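You operate a simulated robot arm through the tools that you are given. There is no shell and no other tool. Be economical: measure what you need, move in short steps, check, and stop when the job is done.

You run a simulated robot arm. Do the job below in one go: nothing can be reset, and whatever is moved stays where it is left.

JOB
Press the peg of the green peg tray home in the peg press.
Fine: then put it in the GOOD tray; one press; leave the carriage out. Where these are worked on the way, their far stop is far enough and under half their travel is too little: press carriage.

The check looks at the end state, three seconds after you hand in, the way a careful person would. Anything else that was tipped, shoved, dropped, spilled or broken makes it a failure.

ROBOT AND FRAMES
A 6-joint arm with a two-finger parallel gripper, fixed in place. Base frame: the origin is at the foot of the arm, x ahead of it, y to its left, z up; the work surface is at about z = 880. Units: mm, degrees, N and s.
With the tool pointing down near the work surface it reaches from about 260 to 660 mm from the base axis. Its first joint turns from -66.0 to 66.0 degrees. Payload 2.9 kg.
Tool frame: the origin (TCP) lies between the finger pads and is the grasp point; the fingertips stand 30 mm ahead of it; z points along the fingers, y is the line along which they close. Largest opening 110 mm; finger width 20, thickness 10; the body of the gripper, 48 by 112 mm, starts 55 mm behind the TCP.
Orientation is told as [roll, pitch, yaw] about the base's x, y, z axes, in that order, counted from this pose: with the fingers straight down and closing along the base's y, the tool's x points along the base's -x, its y along +y and its z along -z.

CONTROLS
- The arm moves only by the tool servo_tool. Its argument "increments" is a list of rows, each a list of 7 numbers: the shift along the tool's x, y, z in cm, then the turn, a rotation vector about the tool's x, y, z in degrees, then the gripper command, from -1 (shut) to 1 (fully open), values between in proportion. In form: [[tx, ty, tz, wx, wy, wz, hand], ...]. A call has 1 to 12 rows; each row shifts and turns the commanded pose from where the row before left it, along the tool's axes as they then stand. Rows are played at 5 a second. More than 50 mm and 8.6 degrees between two rows, or a gripper value outside its range, and nothing of the call is played. A pose out of reach is approached as far as the arm can. The call stops where the force on the tool passes 40 N (or 10 N more than at its start, if that is more) or the arm is blocked; 0.2 s more then pass. Each finger travels about 108 mm/s and halts on what it meets, pressing with about 35 N; the grip force reading is that of the motor and also rises with nothing between the fingers. The clock runs only during rows and for 0.2 s after the last one: add rows that do not move to give the fingers time. The reply holds the time, the measured pose of the TCP, the force on the tool along the base axes, the opening and the grip force, in the units named above and with some noise, with the torque about the TCP (base axes, N m) and any sound that the robot's microphone picked up.
- Cameras (640 x 400 px; columns grow to the right, rows downward): "scene" is fixed at [68.6, 420.8, 1383.7]; the picture's right is [-0.81, -0.59, 0.00], its down [-0.33, 0.45, -0.83] and it looks along [0.49, -0.67, -0.56] (base axes); focal length 281 px, centre (320, 200). "wrist" rides on the gripper at [72, 17, -103] in the tool frame; the picture's right is [-0.23, 0.97, 0.00], its down [-0.76, -0.18, -0.62] and it looks along [-0.61, -0.14, 0.78] (tool axes); focal length 222 px, centre (320, 200). There is no depth. A picture from a camera that has moved, and an enlarged one, comes with that camera's place and axes in the base frame and with its lens. The place of the scene camera against the robot may be out by one fixed shift of up to 12 mm in any direction.
- camera(camera): a new picture of that camera. No time passes.
- enlarge(camera, box): a new picture of the part [left, top, right, bottom] of that camera's present view, enlarged. No time passes.
- sign_off(): hands the job in; it is judged then, once.

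Go step by step. Nothing tells you positions but the pictures and the camera data: compare them with the known pose of the tool, close in by small moves and look again before you grip or let go. The budget is 120 turns and 64 pictures, counting those below and the enlarged ones. Unless the task says otherwise, let go and move clear before handing in, and close with one line.

The tools are called after "Call:" as a command line: name --pt "numbers of a row" for each row, then --argument value for the rest, lists and objects as JSON in quotes. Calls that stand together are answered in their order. servo_tool: Moves the arm, as the interface text tells. Its arguments: {"type":"object","properties":{"increments":{"type":"array"}},"required":["increments"]} The other tools are called the same way: camera (camera) takes a picture; enlarge (camera, box) takes an enlarged picture of a part of a camera's view; sign_off () hands the job in.

At the start:

```text
time: 0.0
eef_pos: [343.7, 114.2, 1176.9]
tool_rot: [0.0, 0.0, 0.0]
ft_force: [0.1, -0.2, 0.5]
ft_torque: [0.02, 0.0, -0.03]
grip_width: 110.0
grip_force: 0.0
```

scene: 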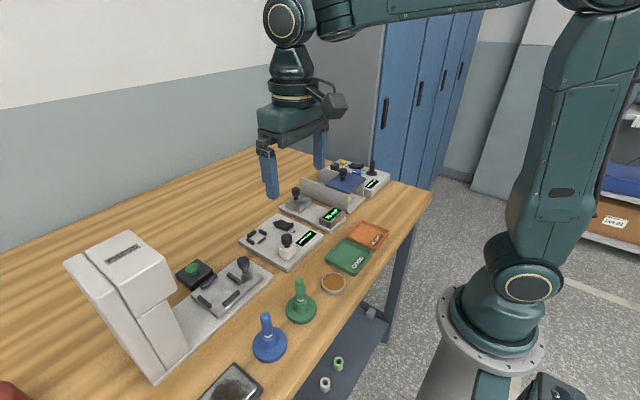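
wrist: 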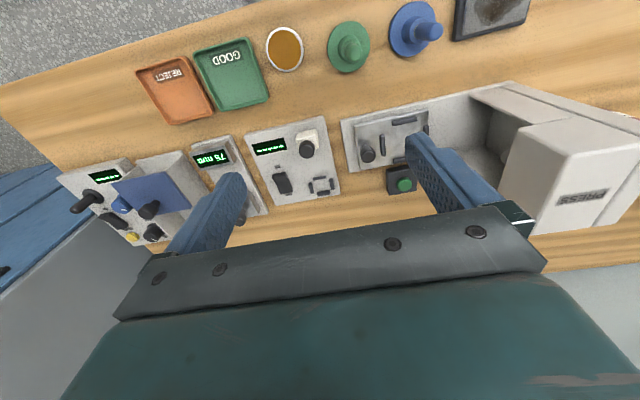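

I see a press with a carriage, a green button, two peg trays (green and blue), GOOD and REJECT trays and other instruments. I'll look closer first.

Call:
enlarge --camera "scene" --box '[60, 220, 300, 370]'

Call:
enlarge --camera "wrist" --box '[240, 0, 560, 200]'

Call:
enlarge --camera "scene" --box '[230, 150, 430, 300]'

```text
2.67 times, centred on (180, 295) of scene
camera zoom: at [68.6, 420.8, 1383.7], right [-0.81, -0.59, 0.0], down [-0.33, 0.45, -0.83], along [0.49, -0.67, -0.56], focal length 748 px, centre (693, -53)
```

zoom: 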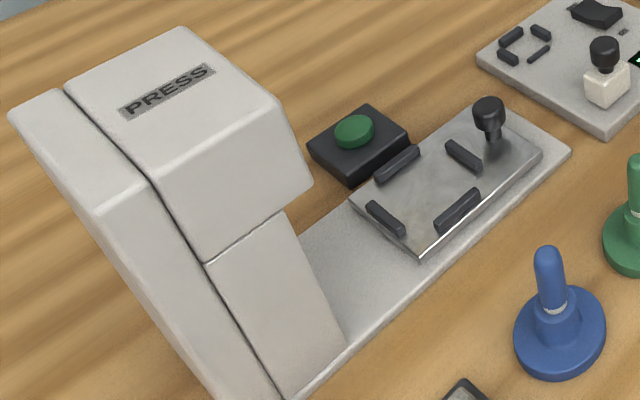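

```text
2.00 times, centred on (400, 100) of wrist
camera zoom: at [271.6, 131.5, 1280.2], right [0.23, 0.97, 0.0], down [0.76, -0.18, 0.62], along [0.61, -0.14, -0.78], focal length 444 px, centre (160, 400)
```

zoom: 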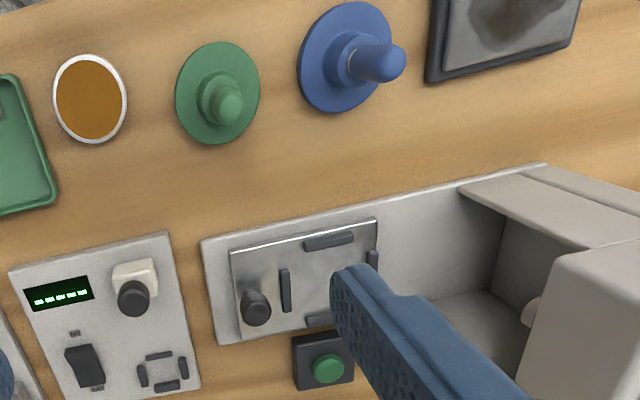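

```text
2.67 times, centred on (330, 225) of scene
camera zoom: at [68.6, 420.8, 1383.7], right [-0.81, -0.59, 0.0], down [-0.33, 0.45, -0.83], along [0.49, -0.67, -0.56], focal length 748 px, centre (293, 133)
```

zoom: 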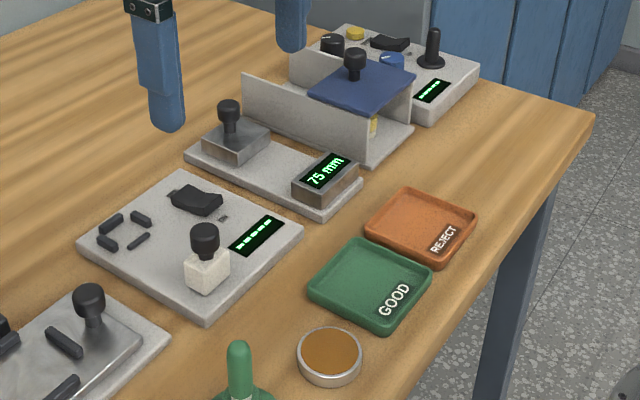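

Estimated places: green tray about (310,167), carriage nest about (464,240), carriage knob about (460,175), GOOD tray near y≈20. I move above the green tray and look closer.

Call:
servo_tool --pt "0.85 1.3 2.9 0 0 0 0.1" --pt "0.85 1.3 2.9 0 0 0 0.1" --pt "0.85 1.3 2.9 0 0 0 0.1" --pt "0.85 1.3 2.9 0 0 0 0.1" --pt "0 0 0 0 0 0 0.1"

Call:
camera --camera "wrist"

Call:
enlarge --camera "scene" --box '[240, 240, 400, 340]'

```text
time: 1.2
eef_pos: [308.2, 165.4, 1060.8]
tool_rot: [0.0, 0.1, 0.0]
ft_force: [-0.1, -0.3, 0.3]
ft_torque: [0.0, 0.01, 0.01]
grip_width: 60.4
grip_force: 0.0
```

```text
58 pictures are left
camera wrist: at [237.3, 182.3, 1163.7], right [0.23, 0.97, 0.0], down [0.76, -0.18, 0.62], along [0.61, -0.14, -0.78], focal length 222 px, centre (320, 200)
```

wrist: 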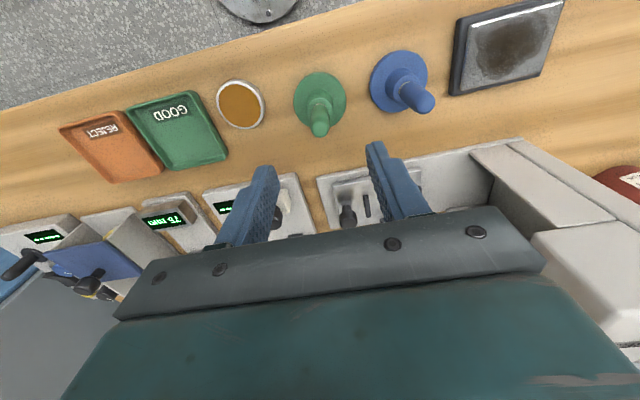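

```text
4.00 times, centred on (320, 290) of scene
camera zoom: at [68.5, 420.8, 1383.7], right [-0.81, -0.59, 0.0], down [-0.33, 0.45, -0.83], along [0.49, -0.67, -0.56], focal length 1123 px, centre (320, -160)
```

zoom: 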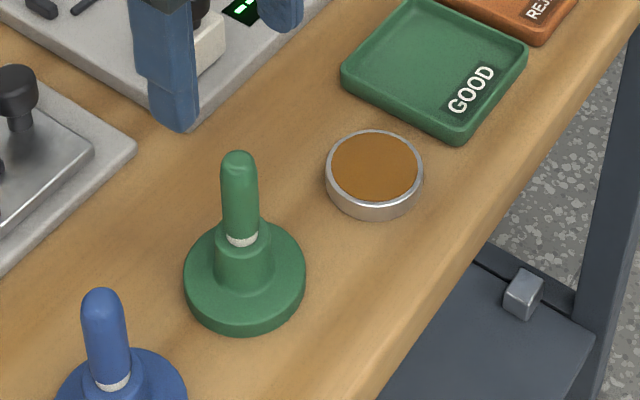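

Call:
enlarge --camera "wrist" --box '[260, 50, 420, 150]'

```text
4.00 times, centred on (340, 100) of wrist
camera zoom: at [237.3, 182.3, 1163.7], right [0.23, 0.97, 0.0], down [0.76, -0.18, 0.62], along [0.61, -0.14, -0.78], focal length 888 px, centre (240, 600)
```

zoom: 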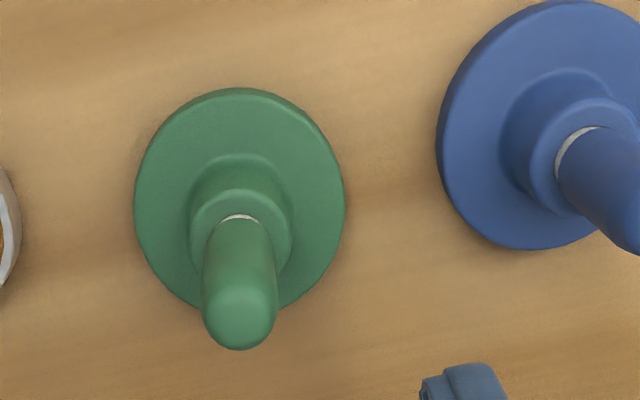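

Green tray disc centre is about (306.5,167), collar about 27 mm wide with top near z=926, peg top near 972. I lower around the peg and check.

Call:
servo_tool --pt "0.17 0.15 2.5 0 0 0 0.1" --pt "0 0 2.5 0 0 0 0.1" --pt "0 0 2.0 0 0 0 0.1" --pt "0 0 0 0 0 0 0.1"

Call:
camera --camera "wrist"

Call:
enlarge --camera "scene" --box '[240, 230, 400, 330]'

```text
time: 2.2
eef_pos: [307.0, 168.7, 990.1]
tool_rot: [-0.1, 0.0, 0.0]
ft_force: [-0.3, 0.3, -0.5]
ft_torque: [-0.02, 0.03, 0.03]
grip_width: 60.5
grip_force: 0.1
```

```text
55 pictures are left
camera wrist: at [235.0, 184.8, 1093.6], right [0.23, 0.97, 0.0], down [0.76, -0.18, 0.62], along [0.61, -0.14, -0.78], focal length 222 px, centre (320, 200)
```

wrist: 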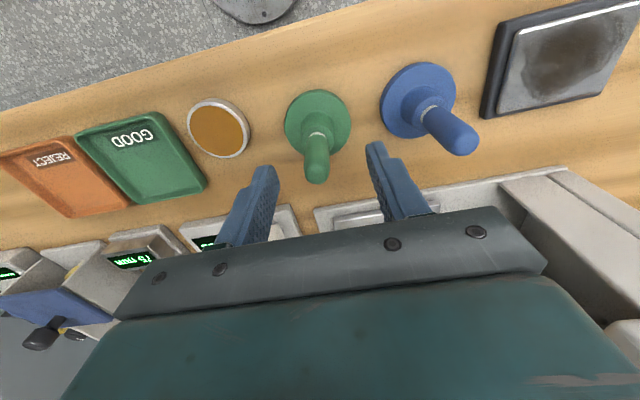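

```text
4.00 times, centred on (320, 280) of scene
camera zoom: at [68.6, 420.8, 1383.7], right [-0.81, -0.59, 0.0], down [-0.33, 0.45, -0.83], along [0.49, -0.67, -0.56], focal length 1123 px, centre (320, -120)
```

zoom: 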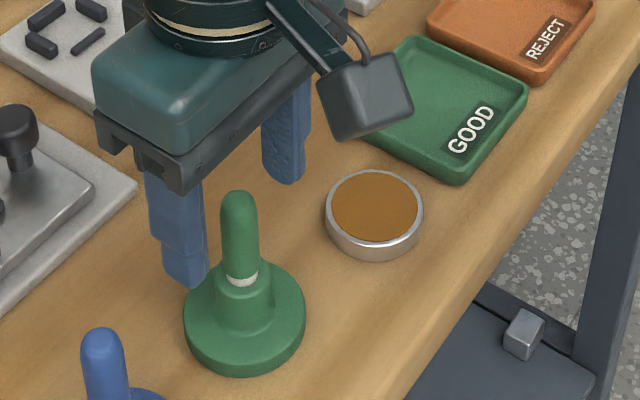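

Call:
enlarge --camera "wrist" --box '[240, 80, 400, 200]'

```text
3.33 times, centred on (320, 140) of wrist
camera zoom: at [235.0, 184.8, 1093.6], right [0.23, 0.97, 0.0], down [0.76, -0.18, 0.62], along [0.61, -0.14, -0.78], focal length 740 px, centre (320, 400)
```

zoom: 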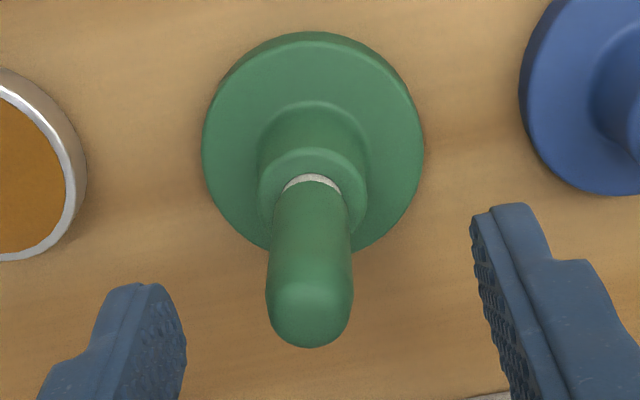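

Position confirmed: tray centre about (307,166.5). I lower to the collar and grip it.

Call:
servo_tool --pt "0 -0.2 2.0 0 0 0 0.1" --pt "0 0 2.0 0 0 0 0.1" --pt "0 0 1.7 0 0 0 0.1" --pt "0 0 0 0 0 0 0.1"

Call:
enlarge --camera "scene" --box '[240, 230, 400, 330]'

Call:
enlarge --camera "wrist" --box '[220, 80, 420, 220]'

```text
time: 3.2
eef_pos: [308.5, 166.1, 934.5]
tool_rot: [0.0, 0.0, 0.1]
ft_force: [-0.2, 0.8, -0.8]
ft_torque: [-0.01, 0.0, 0.01]
grip_width: 60.4
grip_force: 0.1
```

```text
4.00 times, centred on (320, 280) of scene
camera zoom: at [68.6, 420.8, 1383.7], right [-0.81, -0.59, 0.0], down [-0.33, 0.45, -0.83], along [0.49, -0.67, -0.56], focal length 1123 px, centre (320, -120)
```

zoom: 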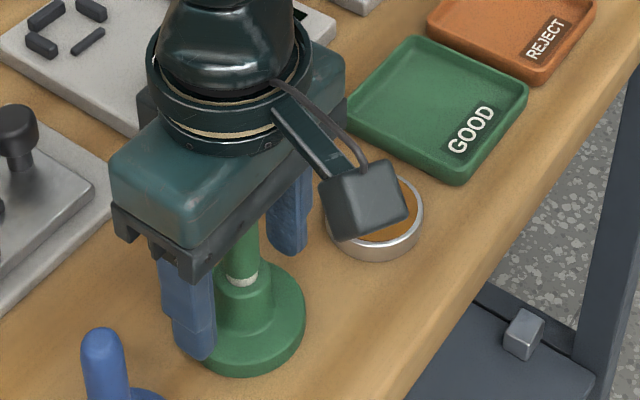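

```text
2.86 times, centred on (320, 150) of wrist
camera zoom: at [235.7, 183.0, 1037.4], right [0.23, 0.97, 0.0], down [0.76, -0.18, 0.62], along [0.61, -0.14, -0.78], focal length 635 px, centre (320, 343)
```

zoom: 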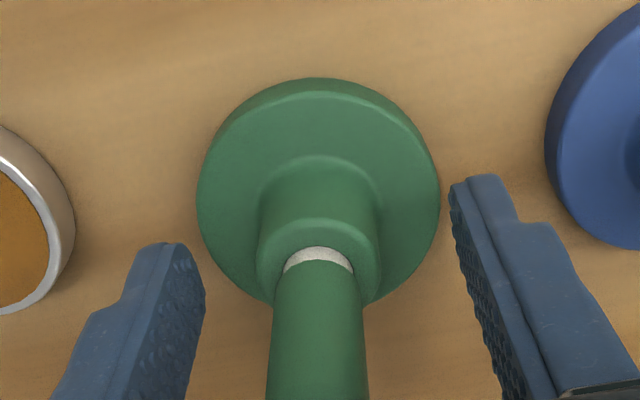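

Call:
servo_tool --pt "0.25 0.1 0.3 0 0 0 0.1" --pt "0 0 0 0 0 0 -0.3" --pt "0 0 0 0 0 0 -0.6" --pt "0 0 0 0 0 0 -0.7" --pt "0 0 0 0 0 0 -0.8" --pt "0 0 0 0 0 0 -0.8"

```text
time: 4.6
eef_pos: [306.4, 166.7, 930.1]
tool_rot: [-0.1, 0.0, 0.0]
ft_force: [-0.6, -0.4, -0.5]
ft_torque: [0.0, 0.02, -0.02]
grip_width: 26.7
grip_force: 35.1
```

The collar is gripped (26.7 mm). I lift the tray and check it came along.

Call:
servo_tool --pt "0 0 -2 0 0 0 -0.8" --pt "0 0 -4 0 0 0 -0.8" --pt "0 0 -4 0 0 0 -0.8" --pt "0 0 -2 0 0 0 -0.8" --pt "0 0 0 0 0 0 -0.8"

Call:
camera --camera "wrist"

Call:
camera --camera "scene"

```text
time: 5.8
eef_pos: [307.1, 168.3, 1050.4]
tool_rot: [0.0, 0.0, -0.1]
ft_force: [0.2, 0.2, -0.5]
ft_torque: [0.0, -0.03, -0.05]
grip_width: 26.7
grip_force: 35.1
```

```text
50 pictures are left
camera wrist: at [234.5, 184.2, 1154.0], right [0.23, 0.97, 0.0], down [0.76, -0.18, 0.62], along [0.61, -0.14, -0.78], focal length 222 px, centre (320, 200)
```

wrist: 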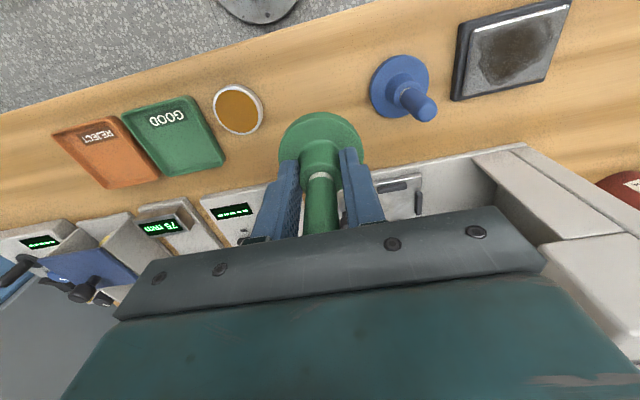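

```text
49 pictures are left
```

scene: 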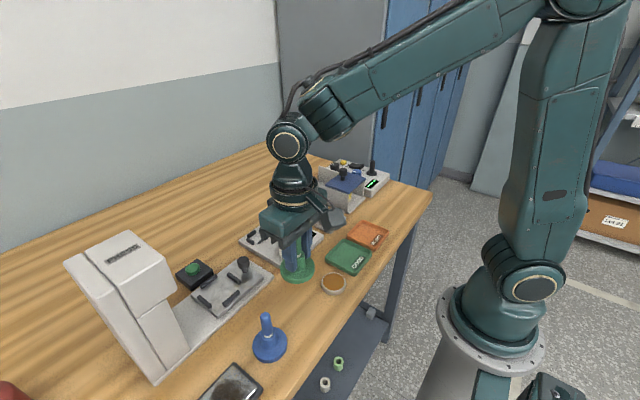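

Tray is held. I go to a viewpoint beside the carriage (x 464, y 140), keeping high, to see the nest.

Call:
servo_tool --pt "-3.9 -0.7 0 0 0 0 -0.8" --pt "-3.9 -0.7 0 0 0 0 -0.8" --pt "-3.9 -0.7 0 0 0 0 -0.8" --pt "-3.9 -0.7 0 0 0 0 -0.8" --pt "0 0 0 0 0 0 -0.8"

Call:
camera --camera "wrist"

Call:
enlarge --camera "wrist" --box '[340, 20, 580, 170]'

```text
time: 7.0
eef_pos: [464.5, 139.0, 1050.0]
tool_rot: [-0.1, -0.1, 0.0]
ft_force: [0.3, 0.1, -1.7]
ft_torque: [0.01, 0.01, -0.02]
grip_width: 26.7
grip_force: 35.3
```

```text
48 pictures are left
camera wrist: at [392.8, 155.3, 1154.3], right [0.23, 0.97, 0.0], down [0.76, -0.18, 0.62], along [0.61, -0.14, -0.78], focal length 222 px, centre (320, 200)
```

wrist: 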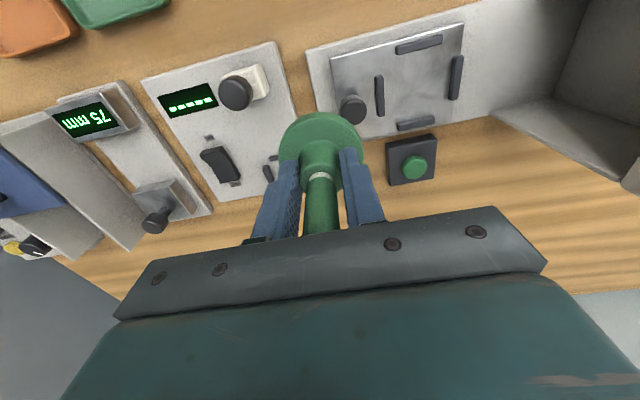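

```text
2.67 times, centred on (460, 95) of wrist
camera zoom: at [392.8, 155.3, 1154.3], right [0.23, 0.97, 0.0], down [0.76, -0.18, 0.62], along [0.61, -0.14, -0.78], focal length 592 px, centre (-53, 480)
```

zoom: 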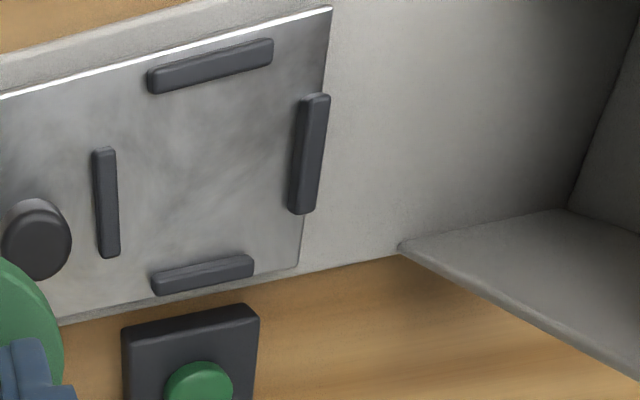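

Nest centre is about (467,241.5), aligned with the base axes. I move above it and come down to just above the bars.

Call:
servo_tool --pt "-0.1 3.4 0 0 0 0 -0.8" --pt "-0.1 3.4 0 0 0 0 -0.8" --pt "-0.05 3.45 0 0 0 0 -0.8" --pt "0 0 3.5 0 0 0 -0.8" --pt "0 0 3.0 0 0 0 -0.8" --pt "0 0 0 0 0 0 -0.8" --pt "0 0 0 0 0 0 -0.8"

Call:
camera --camera "wrist"

Call:
enlarge --camera "scene" --box '[140, 230, 300, 330]'

```text
time: 8.6
eef_pos: [463.9, 240.0, 985.2]
tool_rot: [0.1, 0.0, 0.0]
ft_force: [-0.9, -0.3, -1.7]
ft_torque: [0.02, 0.01, -0.01]
grip_width: 26.6
grip_force: 34.9
```

```text
46 pictures are left
camera wrist: at [392.3, 256.9, 1089.1], right [0.23, 0.97, 0.0], down [0.76, -0.18, 0.62], along [0.61, -0.14, -0.78], focal length 222 px, centre (320, 200)
```

wrist: 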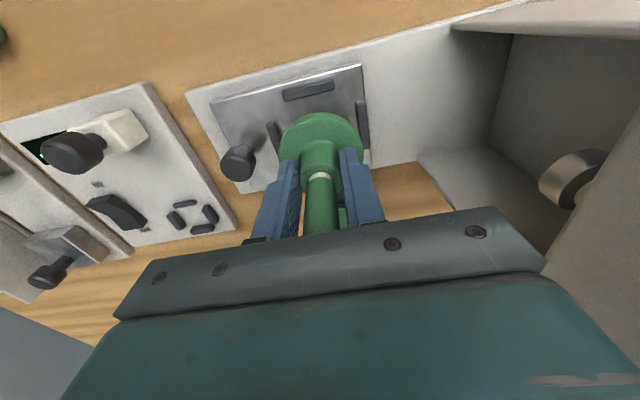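

```text
4.00 times, centred on (220, 280) of scene
camera zoom: at [68.6, 420.8, 1383.7], right [-0.81, -0.59, 0.0], down [-0.33, 0.45, -0.83], along [0.49, -0.67, -0.56], focal length 1123 px, centre (720, -120)
```

zoom: 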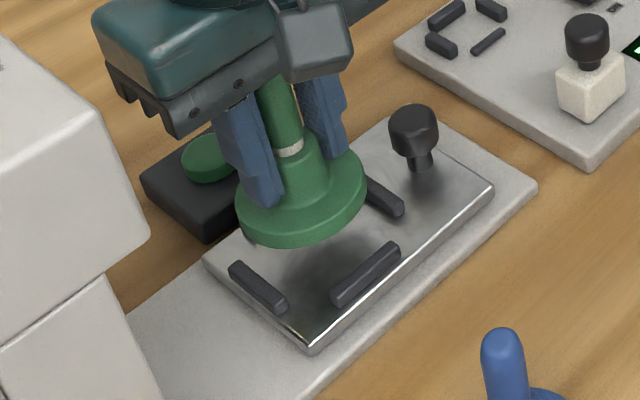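

Call:
servo_tool --pt "0 0 1.0 0 0 0 -0.8" --pt "0 0 0.8 0 0 0 -0.8" --pt "0 0 0 0 0 0 -0.8" --pt "0 0 0 0 0 0 -0.8"

Call:
enlarge --camera "wrist" --box '[200, 50, 400, 200]'

Call:
enlarge --camera "scene" --box '[175, 250, 275, 320]'

```text
time: 9.6
eef_pos: [464.3, 242.6, 967.5]
tool_rot: [0.0, 0.0, 0.0]
ft_force: [1.2, -1.2, -0.8]
ft_torque: [0.0, 0.04, 0.02]
grip_width: 26.6
grip_force: 34.3
```

```text
2.67 times, centred on (300, 125) of wrist
camera zoom: at [392.0, 257.8, 1071.5], right [0.23, 0.97, 0.0], down [0.76, -0.18, 0.62], along [0.61, -0.14, -0.78], focal length 592 px, centre (373, 400)
```

zoom: 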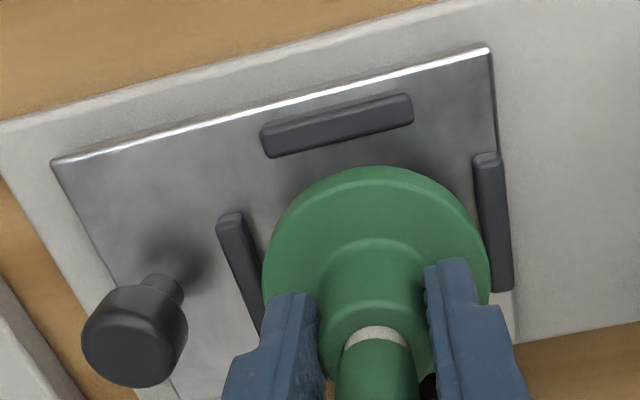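

```text
5.71 times, centred on (225, 285) of scene
camera zoom: at [68.6, 420.8, 1383.7], right [-0.81, -0.59, 0.0], down [-0.33, 0.45, -0.83], along [0.49, -0.67, -0.56], focal length 1604 px, centre (863, -286)
```

zoom: 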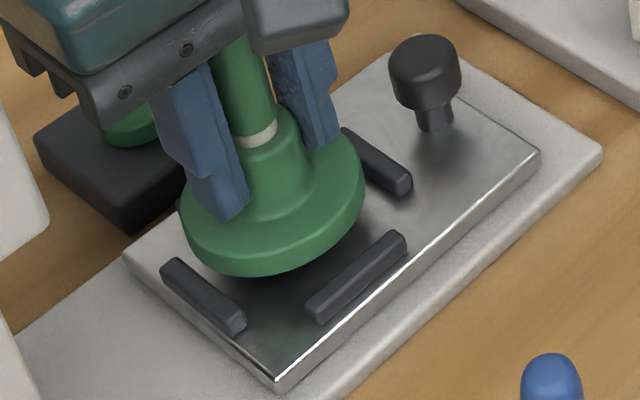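

Tray is nearly centred over the nest; I trim 1 mm and lower gently until contact.

Call:
servo_tool --pt "0.12 0 0.3 0 0 0 -0.8" --pt "0 0 0.3 0 0 0 -0.8" --pt "0 0 0.3 0 0 0 -0.8" --pt "0 0 0.2 0 0 0 -0.8" --pt "0 0 0 0 0 0 -0.8"

Call:
enlarge --camera "scene" --box '[175, 250, 275, 320]'

```text
time: 10.8
eef_pos: [462.5, 241.7, 956.8]
tool_rot: [0.0, 0.0, 0.0]
ft_force: [0.2, 0.8, -1.1]
ft_torque: [0.01, 0.01, -0.01]
grip_width: 26.7
grip_force: 34.7
```

```text
5.71 times, centred on (225, 285) of scene
camera zoom: at [68.6, 420.8, 1383.7], right [-0.81, -0.59, 0.0], down [-0.33, 0.45, -0.83], along [0.49, -0.67, -0.56], focal length 1604 px, centre (863, -286)
```

zoom: 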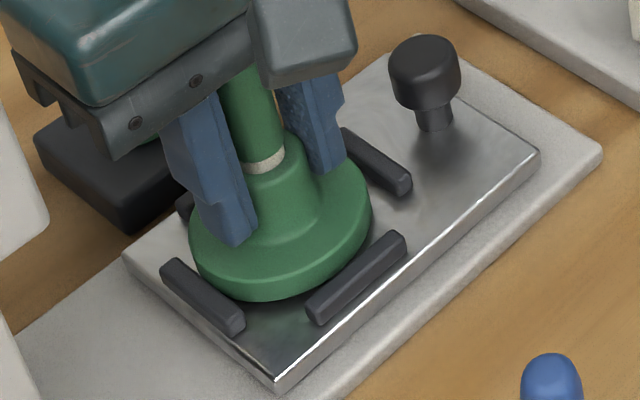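

Call:
servo_tool --pt "0 0 0.15 0 0 0 -0.8" --pt "0 0 0.15 0 0 0 -0.8" --pt "0 0 0 0 0 0 -0.8"

Call:
enlarge --camera "wrist" --box '[200, 50, 400, 200]'

```text
time: 11.6
eef_pos: [462.6, 242.3, 953.0]
tool_rot: [0.0, 0.0, 0.1]
ft_force: [-0.1, -0.2, 0.0]
ft_torque: [0.02, 0.02, -0.03]
grip_width: 26.6
grip_force: 35.1
```

```text
2.67 times, centred on (300, 125) of wrist
camera zoom: at [390.3, 258.3, 1056.9], right [0.23, 0.97, 0.0], down [0.76, -0.18, 0.62], along [0.61, -0.14, -0.78], focal length 592 px, centre (373, 400)
```

zoom: 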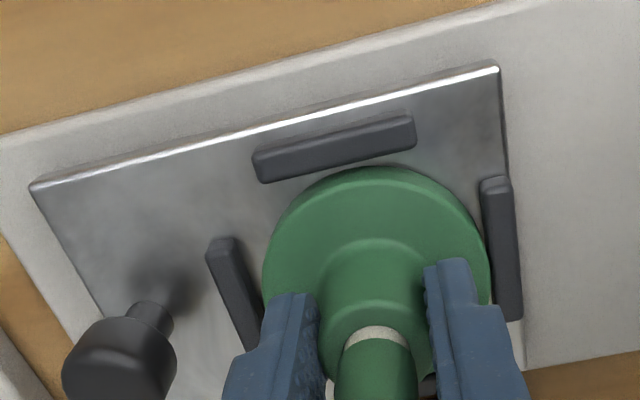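

Call:
servo_tool --pt "0.08 -0.15 0 0 0 0 -0.8" --pt "0 0 0.1 0 0 0 -0.8" --pt "0 0 0.1 0 0 0 -0.8" --pt "0 0 0 0 0 0 -0.8"

Call:
servo_tool --pt "0 0 0.1 0 0 0 -0.8" --pt "0 0 0 0 0 0 -0.8"

Call:
enlarge --camera "scene" --box '[175, 250, 275, 320]'

```text
time: 12.6
eef_pos: [462.2, 240.5, 953.2]
tool_rot: [0.0, 0.0, -0.1]
ft_force: [-2.0, 0.9, 16.4]
ft_torque: [-0.09, 0.22, 0.0]
grip_width: 26.5
grip_force: 35.1
```

```text
time: 13.2
eef_pos: [462.7, 240.8, 952.2]
tool_rot: [0.1, -0.2, 0.0]
ft_force: [-5.4, -1.1, 32.0]
ft_torque: [-0.1, 0.25, -0.01]
grip_width: 26.7
grip_force: 34.5
```

```text
5.71 times, centred on (225, 285) of scene
camera zoom: at [68.0, 420.5, 1383.9], right [-0.81, -0.59, 0.0], down [-0.32, 0.45, -0.83], along [0.49, -0.67, -0.56], focal length 1604 px, centre (863, -286)
```

zoom: 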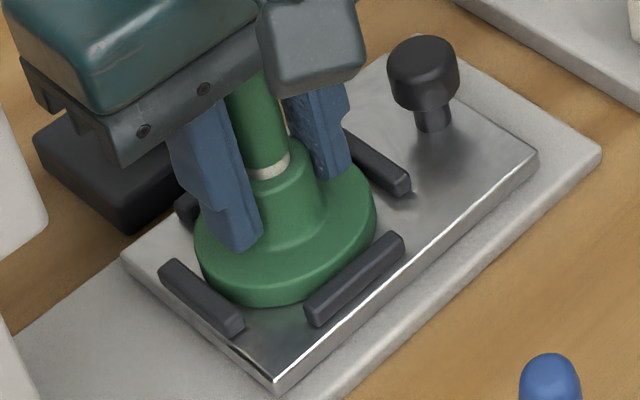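

Contact is flat and central (on the nest floor). I relieve the load, open to about 50 mm, and look.

Call:
servo_tool --pt "0 0 -0.2 0 0 0 -0.8" --pt "0 0 0 0 0 0 -0.8" --pt "0 0 0 0 0 0 -0.3" --pt "0 0 0 0 0 0 -0.15" --pt "0 0 0 0 0 0 -0.15"

Call:
enlarge --camera "scene" --box '[175, 250, 275, 320]'

Call:
enlarge --camera "wrist" --box '[200, 50, 400, 200]'

```text
time: 14.4
eef_pos: [461.2, 239.1, 951.0]
tool_rot: [0.0, 0.0, 0.0]
ft_force: [-0.7, 0.1, 0.2]
ft_torque: [-0.02, -0.01, 0.0]
grip_width: 46.9
grip_force: 0.0
```

```text
5.71 times, centred on (225, 285) of scene
camera zoom: at [68.6, 420.8, 1383.7], right [-0.81, -0.59, 0.0], down [-0.33, 0.45, -0.83], along [0.49, -0.67, -0.56], focal length 1604 px, centre (863, -286)
```

zoom: 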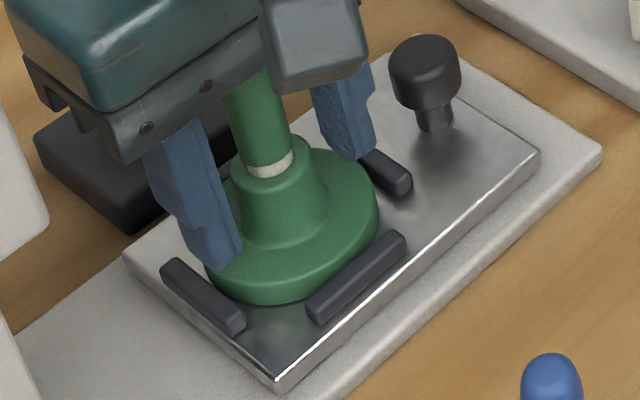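

```text
2.67 times, centred on (300, 125) of wrist
camera zoom: at [389.8, 256.5, 1056.3], right [0.23, 0.97, 0.0], down [0.76, -0.18, 0.62], along [0.61, -0.14, -0.78], focal length 592 px, centre (373, 400)
```

zoom: 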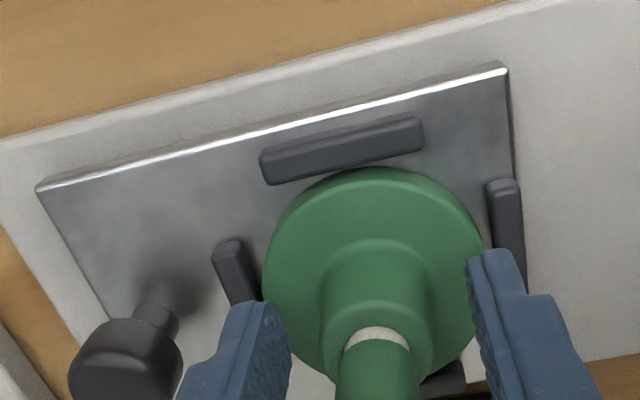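

Tray sits seated between the bars. I rise clear of the peg, move over the knob and turn 90° so the fingers close along x.

Call:
servo_tool --pt "0 0 -3 0 0 0 -0.15" --pt "0 0 -4 0 0 0 -0.15" --pt "0 0 -4 0 0 0 -0.15" --pt "0 0 -1.4 0 0 0 -0.15" --pt "0 -3.4 0 0 0 0 -0.15" --pt "0 -3.4 0 0 0 0 -0.15"

Call:
servo_tool --pt "0 0 0 0 0 -8.18 -0.15" --pt "0 0 0 0 0 -8.18 -0.15" --pt "0 0 0 0 0 -8.18 -0.15" --pt "0 0 0 0 0 -8.18 -0.15" --pt "0 0 0 0 0 -8.18 -0.15" --pt "0 0 0 0 0 -8.18 -0.15" --pt "0 0 0 0 0 -8.18 -0.15" --pt "0 0 0 0 0 -8.18 -0.15" --pt "0 0 0 0 0 -8.18 -0.15" --pt "0 0 0 0 0 -8.18 -0.15" --pt "0 0 0 0 0 -8.2 -0.15" --pt "0 0 0 0 0 0 -0.15"

Call:
camera --camera "wrist"

Call:
camera --camera "scene"

```text
time: 15.8
eef_pos: [462.6, 173.1, 1077.8]
tool_rot: [0.0, 0.0, 0.0]
ft_force: [0.4, -0.5, -0.2]
ft_torque: [-0.01, 0.0, 0.02]
grip_width: 46.8
grip_force: 0.1
```

```text
time: 18.4
eef_pos: [461.5, 172.3, 1077.0]
tool_rot: [0.0, 0.1, 90.1]
ft_force: [-0.3, -0.1, -1.1]
ft_torque: [0.0, -0.01, 0.0]
grip_width: 46.7
grip_force: 0.1
```

```text
37 pictures are left
camera wrist: at [445.7, 99.9, 1180.4], right [-0.97, 0.23, 0.0], down [0.18, 0.76, 0.62], along [0.14, 0.61, -0.78], focal length 222 px, centre (320, 200)
```

wrist: 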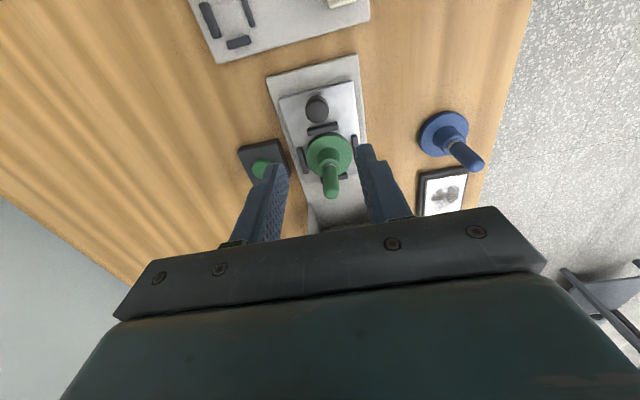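

```text
36 pictures are left
```

scene: 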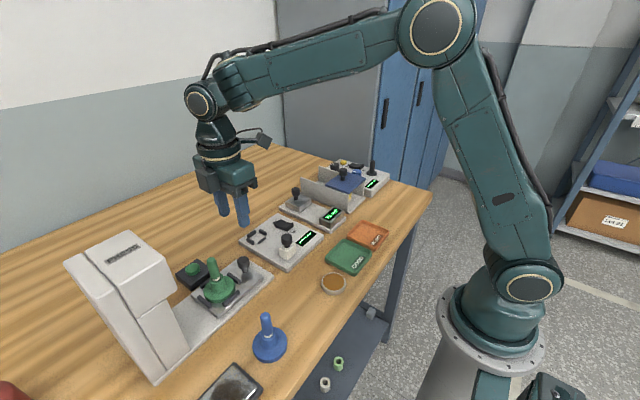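

Call:
servo_tool --pt "0 0 4 0 0 0 -0.15" --pt "0 0 4 0 0 0 -0.15" --pt "0 0 0 0 0 0 -0.15" --pt "0 0 0 0 0 0 -0.15"

Call:
enlarge --camera "wrist" --box '[220, 70, 440, 230]'

Call:
enlarge --camera "scene" --box '[170, 210, 290, 300]'

```text
time: 19.4
eef_pos: [462.7, 174.5, 995.0]
tool_rot: [-0.2, 0.0, 90.0]
ft_force: [-0.1, 0.3, 0.1]
ft_torque: [0.01, 0.0, 0.05]
grip_width: 47.0
grip_force: 0.0
```

```text
2.50 times, centred on (330, 150) of wrist
camera zoom: at [446.4, 101.3, 1099.3], right [-0.97, 0.23, 0.0], down [0.18, 0.76, 0.62], along [0.14, 0.61, -0.78], focal length 555 px, centre (295, 325)
```

zoom: 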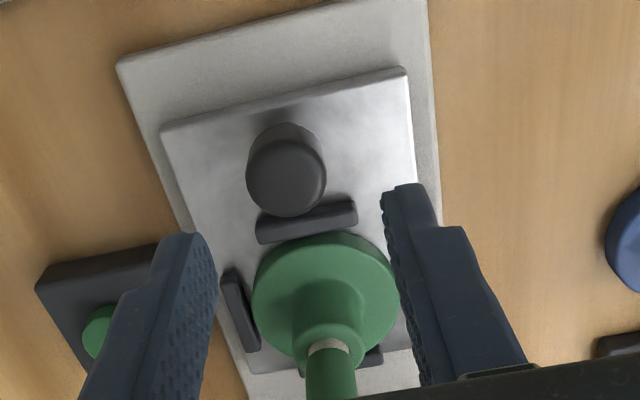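

```text
4.44 times, centred on (230, 255) of scene
camera zoom: at [68.6, 420.8, 1383.7], right [-0.81, -0.59, 0.0], down [-0.33, 0.45, -0.83], along [0.49, -0.67, -0.56], focal length 1248 px, centre (720, -44)
```

zoom: 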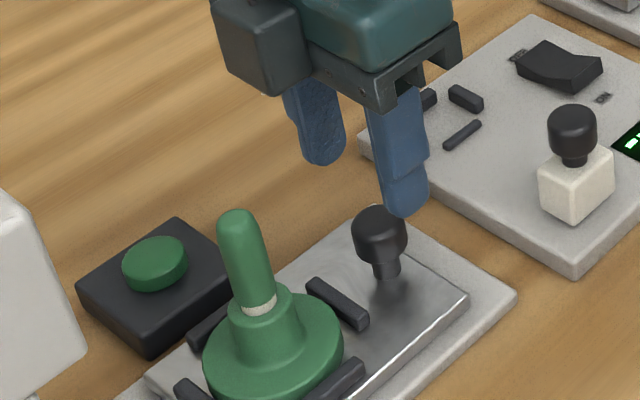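

Call:
servo_tool --pt "-0.1 -0.2 2 0 0 0 -0.15" --pt "0 0 2 0 0 0 -0.15" --pt "0 0 1.6 0 0 0 -0.15" --pt "0 0 0 0 0 0 -0.15"

Call:
enlarge --camera "wrist" --box '[220, 70, 440, 230]'

Call:
enlarge --camera "scene" --box '[170, 210, 290, 300]'

```text
time: 20.4
eef_pos: [464.3, 175.0, 941.2]
tool_rot: [0.0, 0.1, 90.0]
ft_force: [-0.2, -0.3, -0.8]
ft_torque: [-0.03, -0.01, 0.0]
grip_width: 46.6
grip_force: 0.0
```

```text
2.50 times, centred on (330, 150) of wrist
camera zoom: at [447.3, 101.2, 1044.0], right [-0.97, 0.23, 0.0], down [0.18, 0.76, 0.62], along [0.14, 0.61, -0.78], focal length 555 px, centre (295, 325)
```

zoom: 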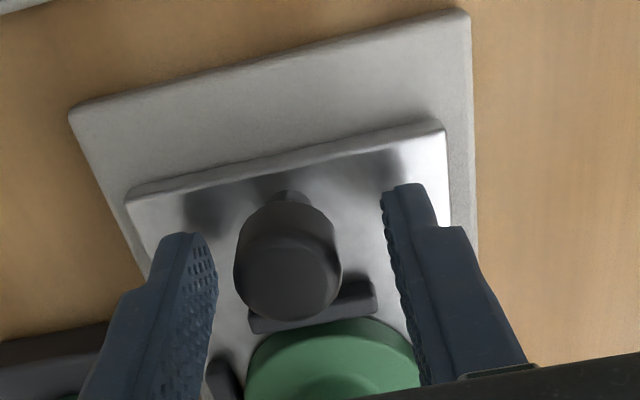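

```text
4.44 times, centred on (230, 255) of scene
camera zoom: at [68.6, 420.8, 1383.7], right [-0.81, -0.59, 0.0], down [-0.33, 0.45, -0.83], along [0.49, -0.67, -0.56], focal length 1248 px, centre (720, -44)
```

zoom: 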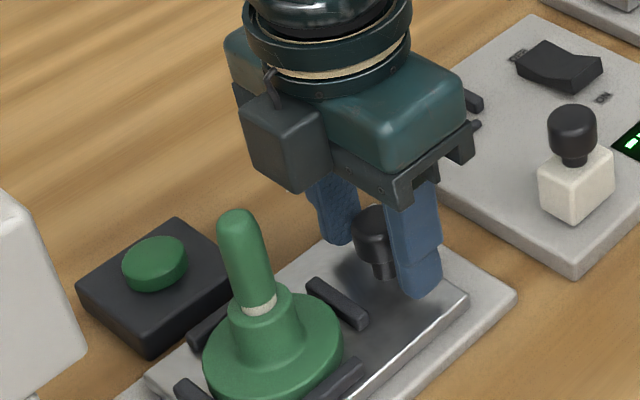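

Knob is centred between the fingers; I grip it.

Call:
servo_tool --pt "0 0 0 0 0 0 -0.4" --pt "0 0 0 0 0 0 -0.6" --pt "0 0 0 0 0 0 -0.7" --pt "0 0 0 0 0 0 -0.8" --pt "0 0 0 0 0 0 -0.8"

```text
time: 21.6
eef_pos: [465.3, 174.3, 940.1]
tool_rot: [-0.1, 0.0, 90.0]
ft_force: [17.6, 0.7, -6.6]
ft_torque: [0.29, 0.13, -0.01]
grip_width: 25.6
grip_force: 45.2
```

Call:
servo_tool --pt "0 -0.1 0 0 0 0 -0.8" --pt "-0.2 0 0 0 0 0 -0.8" --pt "-0.4 0 0 0 0 0 -0.8" --pt "-0.6 0 0 0 0 0 -0.8" --pt "-0.7 0 0 0 0 0 -0.8" --pt "-0.7 0 0 0 0 0 -0.8" --pt "-0.7 0 0 0 0 0 -0.8" --pt "-0.7 0 0 0 0 0 -0.8"

Call:
camera --camera "scene"

```text
time: 23.4
eef_pos: [464.7, 214.1, 941.3]
tool_rot: [0.0, 0.1, 90.0]
ft_force: [14.7, -0.8, 3.8]
ft_torque: [-0.21, 0.21, -0.04]
grip_width: 25.4
grip_force: 44.6
```

```text
31 pictures are left
```

scene: 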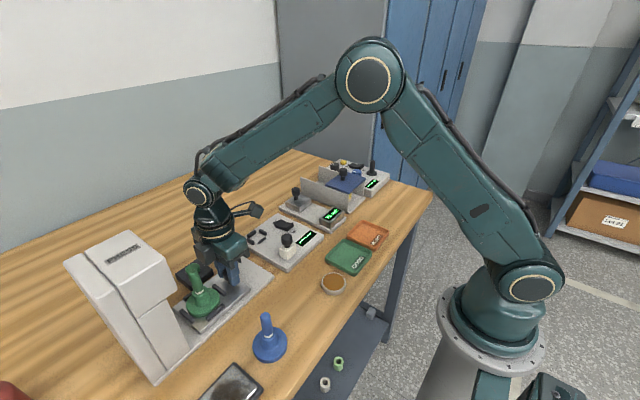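

Call:
servo_tool --pt "-0.4 -0.1 0 0 0 0 -0.8" --pt "-0.7 0 0 0 0 0 -0.8" --pt "-0.7 0 0 0 0 0 -0.8" --pt "-0.7 0 0 0 0 0 -0.8" --pt "-0.7 0 0 0 0 0 -0.8" --pt "-0.7 0 0 0 0 0 -0.8" --pt "-0.5 0 0 0 0 0 -0.8" --pt "-0.4 0 0 0 0 0 -0.8" --pt "-0.2 0 0 0 0 0 -0.8"

Call:
enlarge --camera "scene" --box '[50, 170, 290, 390]'

Call:
camera --camera "wrist"

```text
time: 25.4
eef_pos: [466.8, 263.2, 939.8]
tool_rot: [0.1, 0.0, 90.0]
ft_force: [-8.2, -0.6, 9.7]
ft_torque: [0.38, -0.31, -0.07]
grip_width: 25.6
grip_force: 45.3
```

```text
1.82 times, centred on (170, 280) of scene
camera zoom: at [68.2, 420.6, 1383.8], right [-0.81, -0.59, 0.0], down [-0.32, 0.45, -0.83], along [0.49, -0.67, -0.56], focal length 510 px, centre (593, 54)
```

zoom: 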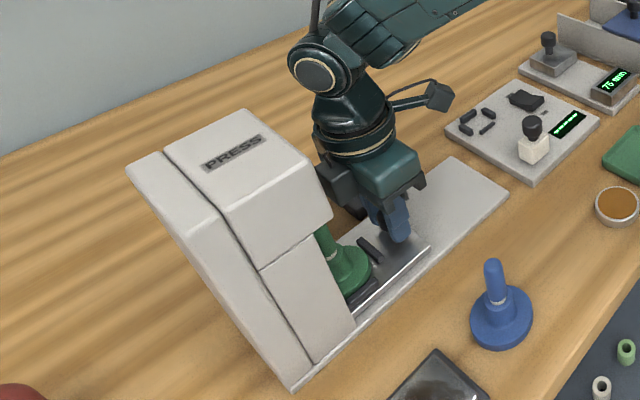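

```text
29 pictures are left
camera wrist: at [448.8, 190.7, 1044.3], right [-0.97, 0.23, 0.0], down [0.18, 0.76, 0.62], along [0.14, 0.61, -0.78], focal length 222 px, centre (320, 200)
```

wrist: 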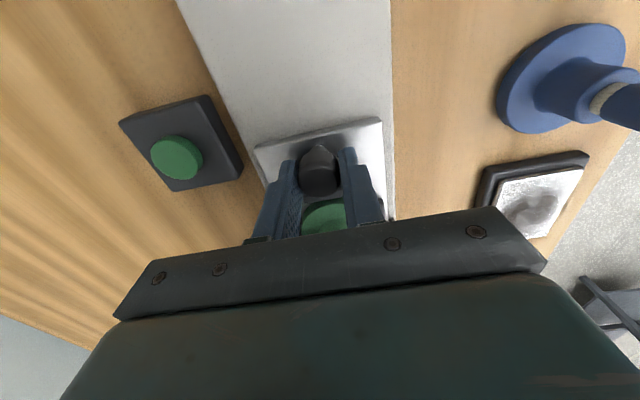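

Call:
servo_tool --pt "-0.3 0.05 0 0 0 0 -0.8" --pt "-0.4 0 0 0 0 0 -0.8" --pt "-0.4 0 0 0 0 0 -0.8" --pt "-0.4 0 0 0 0 0 -0.8" --pt "-0.3 0 0 0 0 0 -0.8" --pt "-0.3 0 0 0 0 0 -0.8" --pt "-0.3 0 0 0 0 0 -0.8"

Call:
enlarge --camera "scene" --box '[50, 190, 250, 340]'

```text
time: 26.9
eef_pos: [465.0, 281.2, 939.2]
tool_rot: [0.3, 0.2, 89.9]
ft_force: [-9.0, -12.7, 4.8]
ft_torque: [1.89, -0.96, 0.74]
grip_width: 25.7
grip_force: 45.4
stopped in row 7: the force on the tool passed its limit at 45 N (the readings are from after the stop); the commanded pose is now the measured one
```

```text
2.67 times, centred on (150, 265) of scene
camera zoom: at [68.3, 420.3, 1383.9], right [-0.81, -0.59, 0.0], down [-0.32, 0.45, -0.83], along [0.49, -0.67, -0.56], focal length 748 px, centre (773, 27)
```

zoom: 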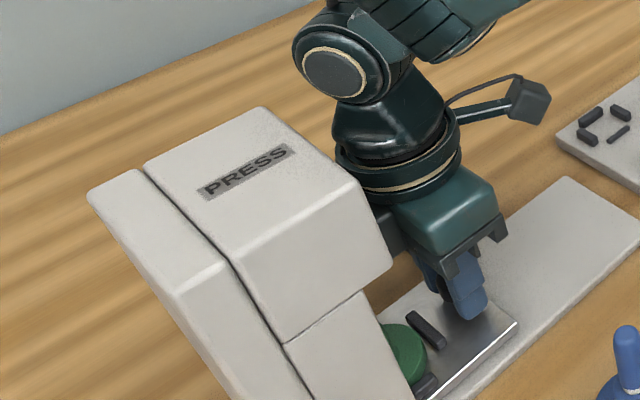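

The stop torque points to contact about 150 mm above the TCP: the gripper's wrist ring touched the press head, not the carriage's stop. I back off, release, tilt the tool top away from the head by 16° and regrip.

Call:
servo_tool --pt "0.4 0 0 0 0 0 -0.8" --pt "0 0 0 0 0 0 -0.8" --pt "0 0 0 0 0 0 -0.4" --pt "0 0 0 0 0 0 -0.15" --pt "0 0 -0.2 0 0 0 -0.15" --pt "0 0 0 0 -4 0 -0.15" --pt "0 0 0 0 -4 0 -0.15" --pt "0 0 0 0 -4 0 -0.15" --pt "0 0 0 0 -4 0 -0.15" --pt "0 0 0 0 0 0 -0.15"

Call:
enlarge --camera "scene" --box '[50, 190, 290, 340]'

Call:
camera --camera "wrist"

```text
time: 29.1
eef_pos: [465.7, 278.7, 942.4]
tool_rot: [0.2, -15.7, 89.8]
ft_force: [0.2, 0.2, -0.8]
ft_torque: [0.0, -0.03, 0.02]
grip_width: 46.7
grip_force: 0.1
```

```text
2.67 times, centred on (170, 265) of scene
camera zoom: at [68.6, 420.8, 1383.7], right [-0.81, -0.59, 0.0], down [-0.33, 0.45, -0.83], along [0.49, -0.67, -0.56], focal length 748 px, centre (720, 27)
```

zoom: 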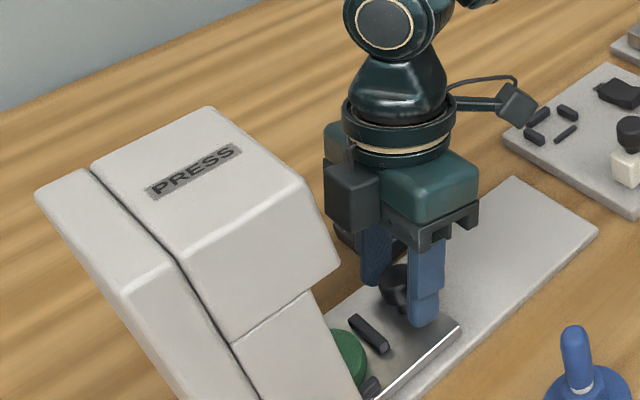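

```text
26 pictures are left
camera wrist: at [449.2, 179.7, 1022.1], right [-0.97, 0.22, 0.07], down [0.18, 0.56, 0.81], along [0.14, 0.8, -0.59], focal length 222 px, centre (320, 200)
```

wrist: 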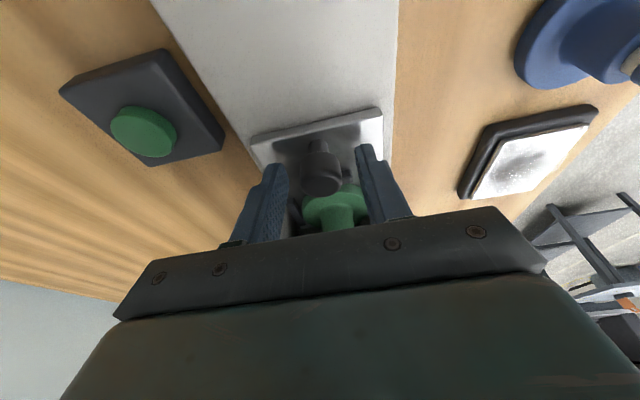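

Call:
servo_tool --pt "0 0 0 0 0 0 -0.4" --pt "0 0 0 0 0 0 -0.6" --pt "0 0 0 0 0 0 -0.8" --pt "0 0 0 0 0 0 -0.8" --pt "-0.19 0 0.055 0 0 0 -0.8" --pt "-0.29 0 0.083 0 0 0 -0.8" --pt "-0.29 0 0.083 0 0 0 -0.8" --pt "-0.29 0 0.083 0 0 0 -0.8" --pt "-0.29 0 0.083 0 0 0 -0.8" --pt "-0.29 0 0.083 0 0 0 -0.8"

Call:
enlarge --camera "scene" --box '[50, 190, 290, 340]'

```text
time: 30.6
eef_pos: [465.4, 277.9, 941.8]
tool_rot: [0.7, -15.1, 89.2]
ft_force: [-5.7, -8.3, 7.0]
ft_torque: [0.12, -0.19, 0.14]
grip_width: 25.6
grip_force: 45.0
stopped in row 7: the force on the tool passed its limit at 44 N (the readings are from after the stop); the commanded pose is now the measured one
```

```text
2.67 times, centred on (170, 265) of scene
camera zoom: at [68.3, 420.5, 1383.9], right [-0.81, -0.59, 0.0], down [-0.32, 0.45, -0.83], along [0.49, -0.67, -0.56], focal length 748 px, centre (720, 27)
```

zoom: 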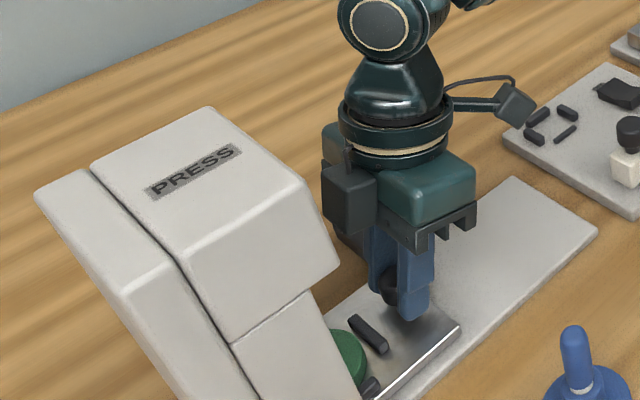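

The carriage is now firmly at its far stop (force at knob level; nest ≈ y 345, which matches the ram position). I release the knob, back out and look.

Call:
servo_tool --pt "0 0 0 0 0 0 -0.5" --pt "0 0 0 0 0 0 -0.15" --pt "0 0 0 0 0 0 -0.15" --pt "-0.55 0 -1.92 0 0 0 -0.15" --pt "-0.55 0 -1.92 0 0 0 -0.15" --pt "1.37 0 -2.47 0 0 0 -0.15" --pt "1.37 0 -2.47 0 0 0 -0.15" --pt "1.92 0 -0.55 0 0 0 -0.15" --pt "1.92 0 -0.55 0 0 0 -0.15" --pt "0 0 0 0 0 0 -0.15"

Call:
camera --camera "wrist"

Call:
enlarge --camera "scene" --box '[50, 190, 290, 340]'

```text
time: 32.8
eef_pos: [465.0, 198.7, 1024.7]
tool_rot: [0.6, -15.3, 89.2]
ft_force: [0.0, 0.6, -0.3]
ft_torque: [0.04, -0.02, 0.03]
grip_width: 46.9
grip_force: 0.0
```

```text
24 pictures are left
camera wrist: at [448.0, 101.5, 1104.5], right [-0.97, 0.23, 0.07], down [0.19, 0.57, 0.8], along [0.14, 0.79, -0.6], focal length 222 px, centre (320, 200)
```

wrist: 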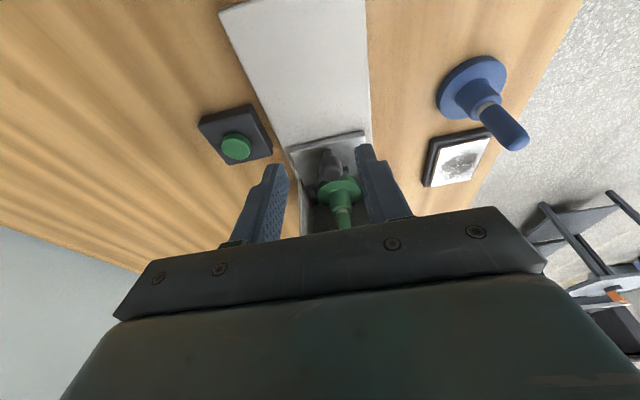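

```text
2.67 times, centred on (170, 265) of scene
camera zoom: at [68.6, 420.7, 1383.7], right [-0.81, -0.59, 0.0], down [-0.33, 0.45, -0.83], along [0.49, -0.67, -0.56], focal length 748 px, centre (720, 27)
```

zoom: 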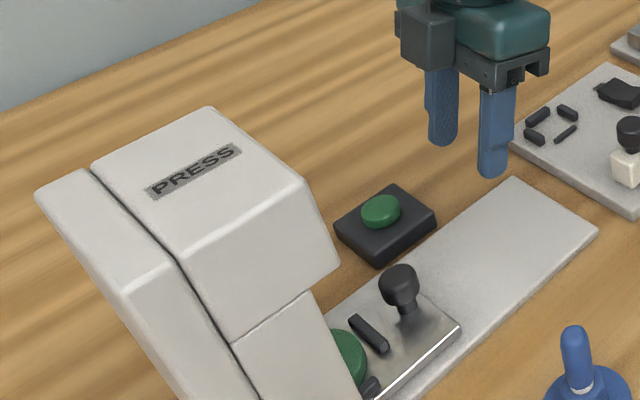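

Tray stands upright under the press. Next I straighten the tool, shut the fingers and go above the button (about (557,236)).

Call:
servo_tool --pt "0 0 0 0 5.1 0 -0.5" --pt "0 0 0 0 5.1 0 -1" --pt "0 0 0 0 5.1 0 -1" --pt "0 -4.0 0 0 0 0 -1" --pt "0 -4.0 0 0 0 0 -1" --pt "-1.8 -1.2 1.5 0 0 0 -1" --pt "-1.9 0 2.0 0 0 0 -1" --pt "0 0 0 0 0 0 -1"

Call:
camera --camera "wrist"

Call:
enlarge --camera "scene" --box '[130, 190, 270, 310]'

```text
time: 34.6
eef_pos: [557.1, 238.5, 985.5]
tool_rot: [0.6, 0.0, 89.3]
ft_force: [0.9, -0.1, 0.1]
ft_torque: [-0.01, -0.01, 0.06]
grip_width: 0.2
grip_force: 34.8
```

```text
22 pictures are left
camera wrist: at [541.3, 165.2, 1089.0], right [-0.97, 0.24, 0.01], down [0.19, 0.76, 0.62], along [0.14, 0.6, -0.78], focal length 222 px, centre (320, 200)
```

wrist: 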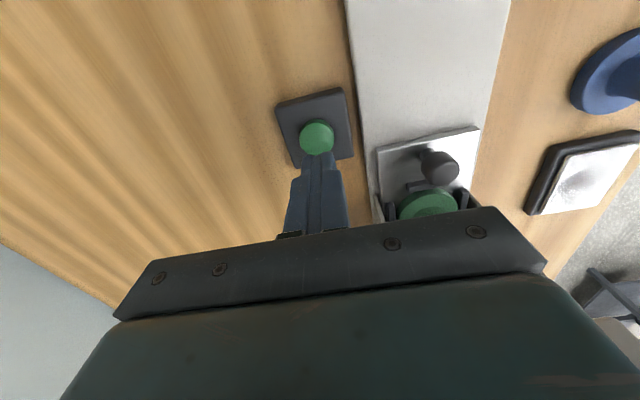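

```text
3.33 times, centred on (200, 250) of scene
camera zoom: at [68.6, 420.8, 1383.7], right [-0.81, -0.59, 0.0], down [-0.33, 0.45, -0.83], along [0.49, -0.67, -0.56], focal length 936 px, centre (720, 33)
```

zoom: 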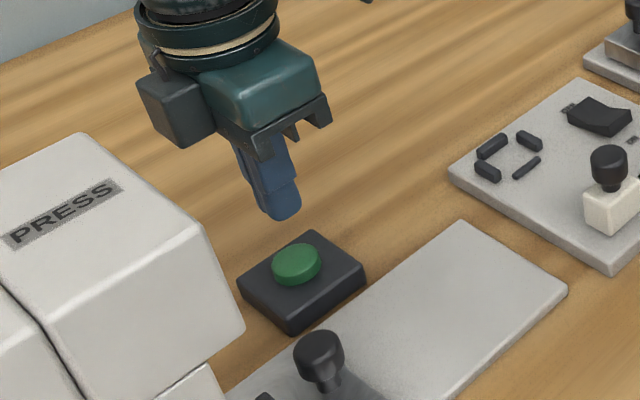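

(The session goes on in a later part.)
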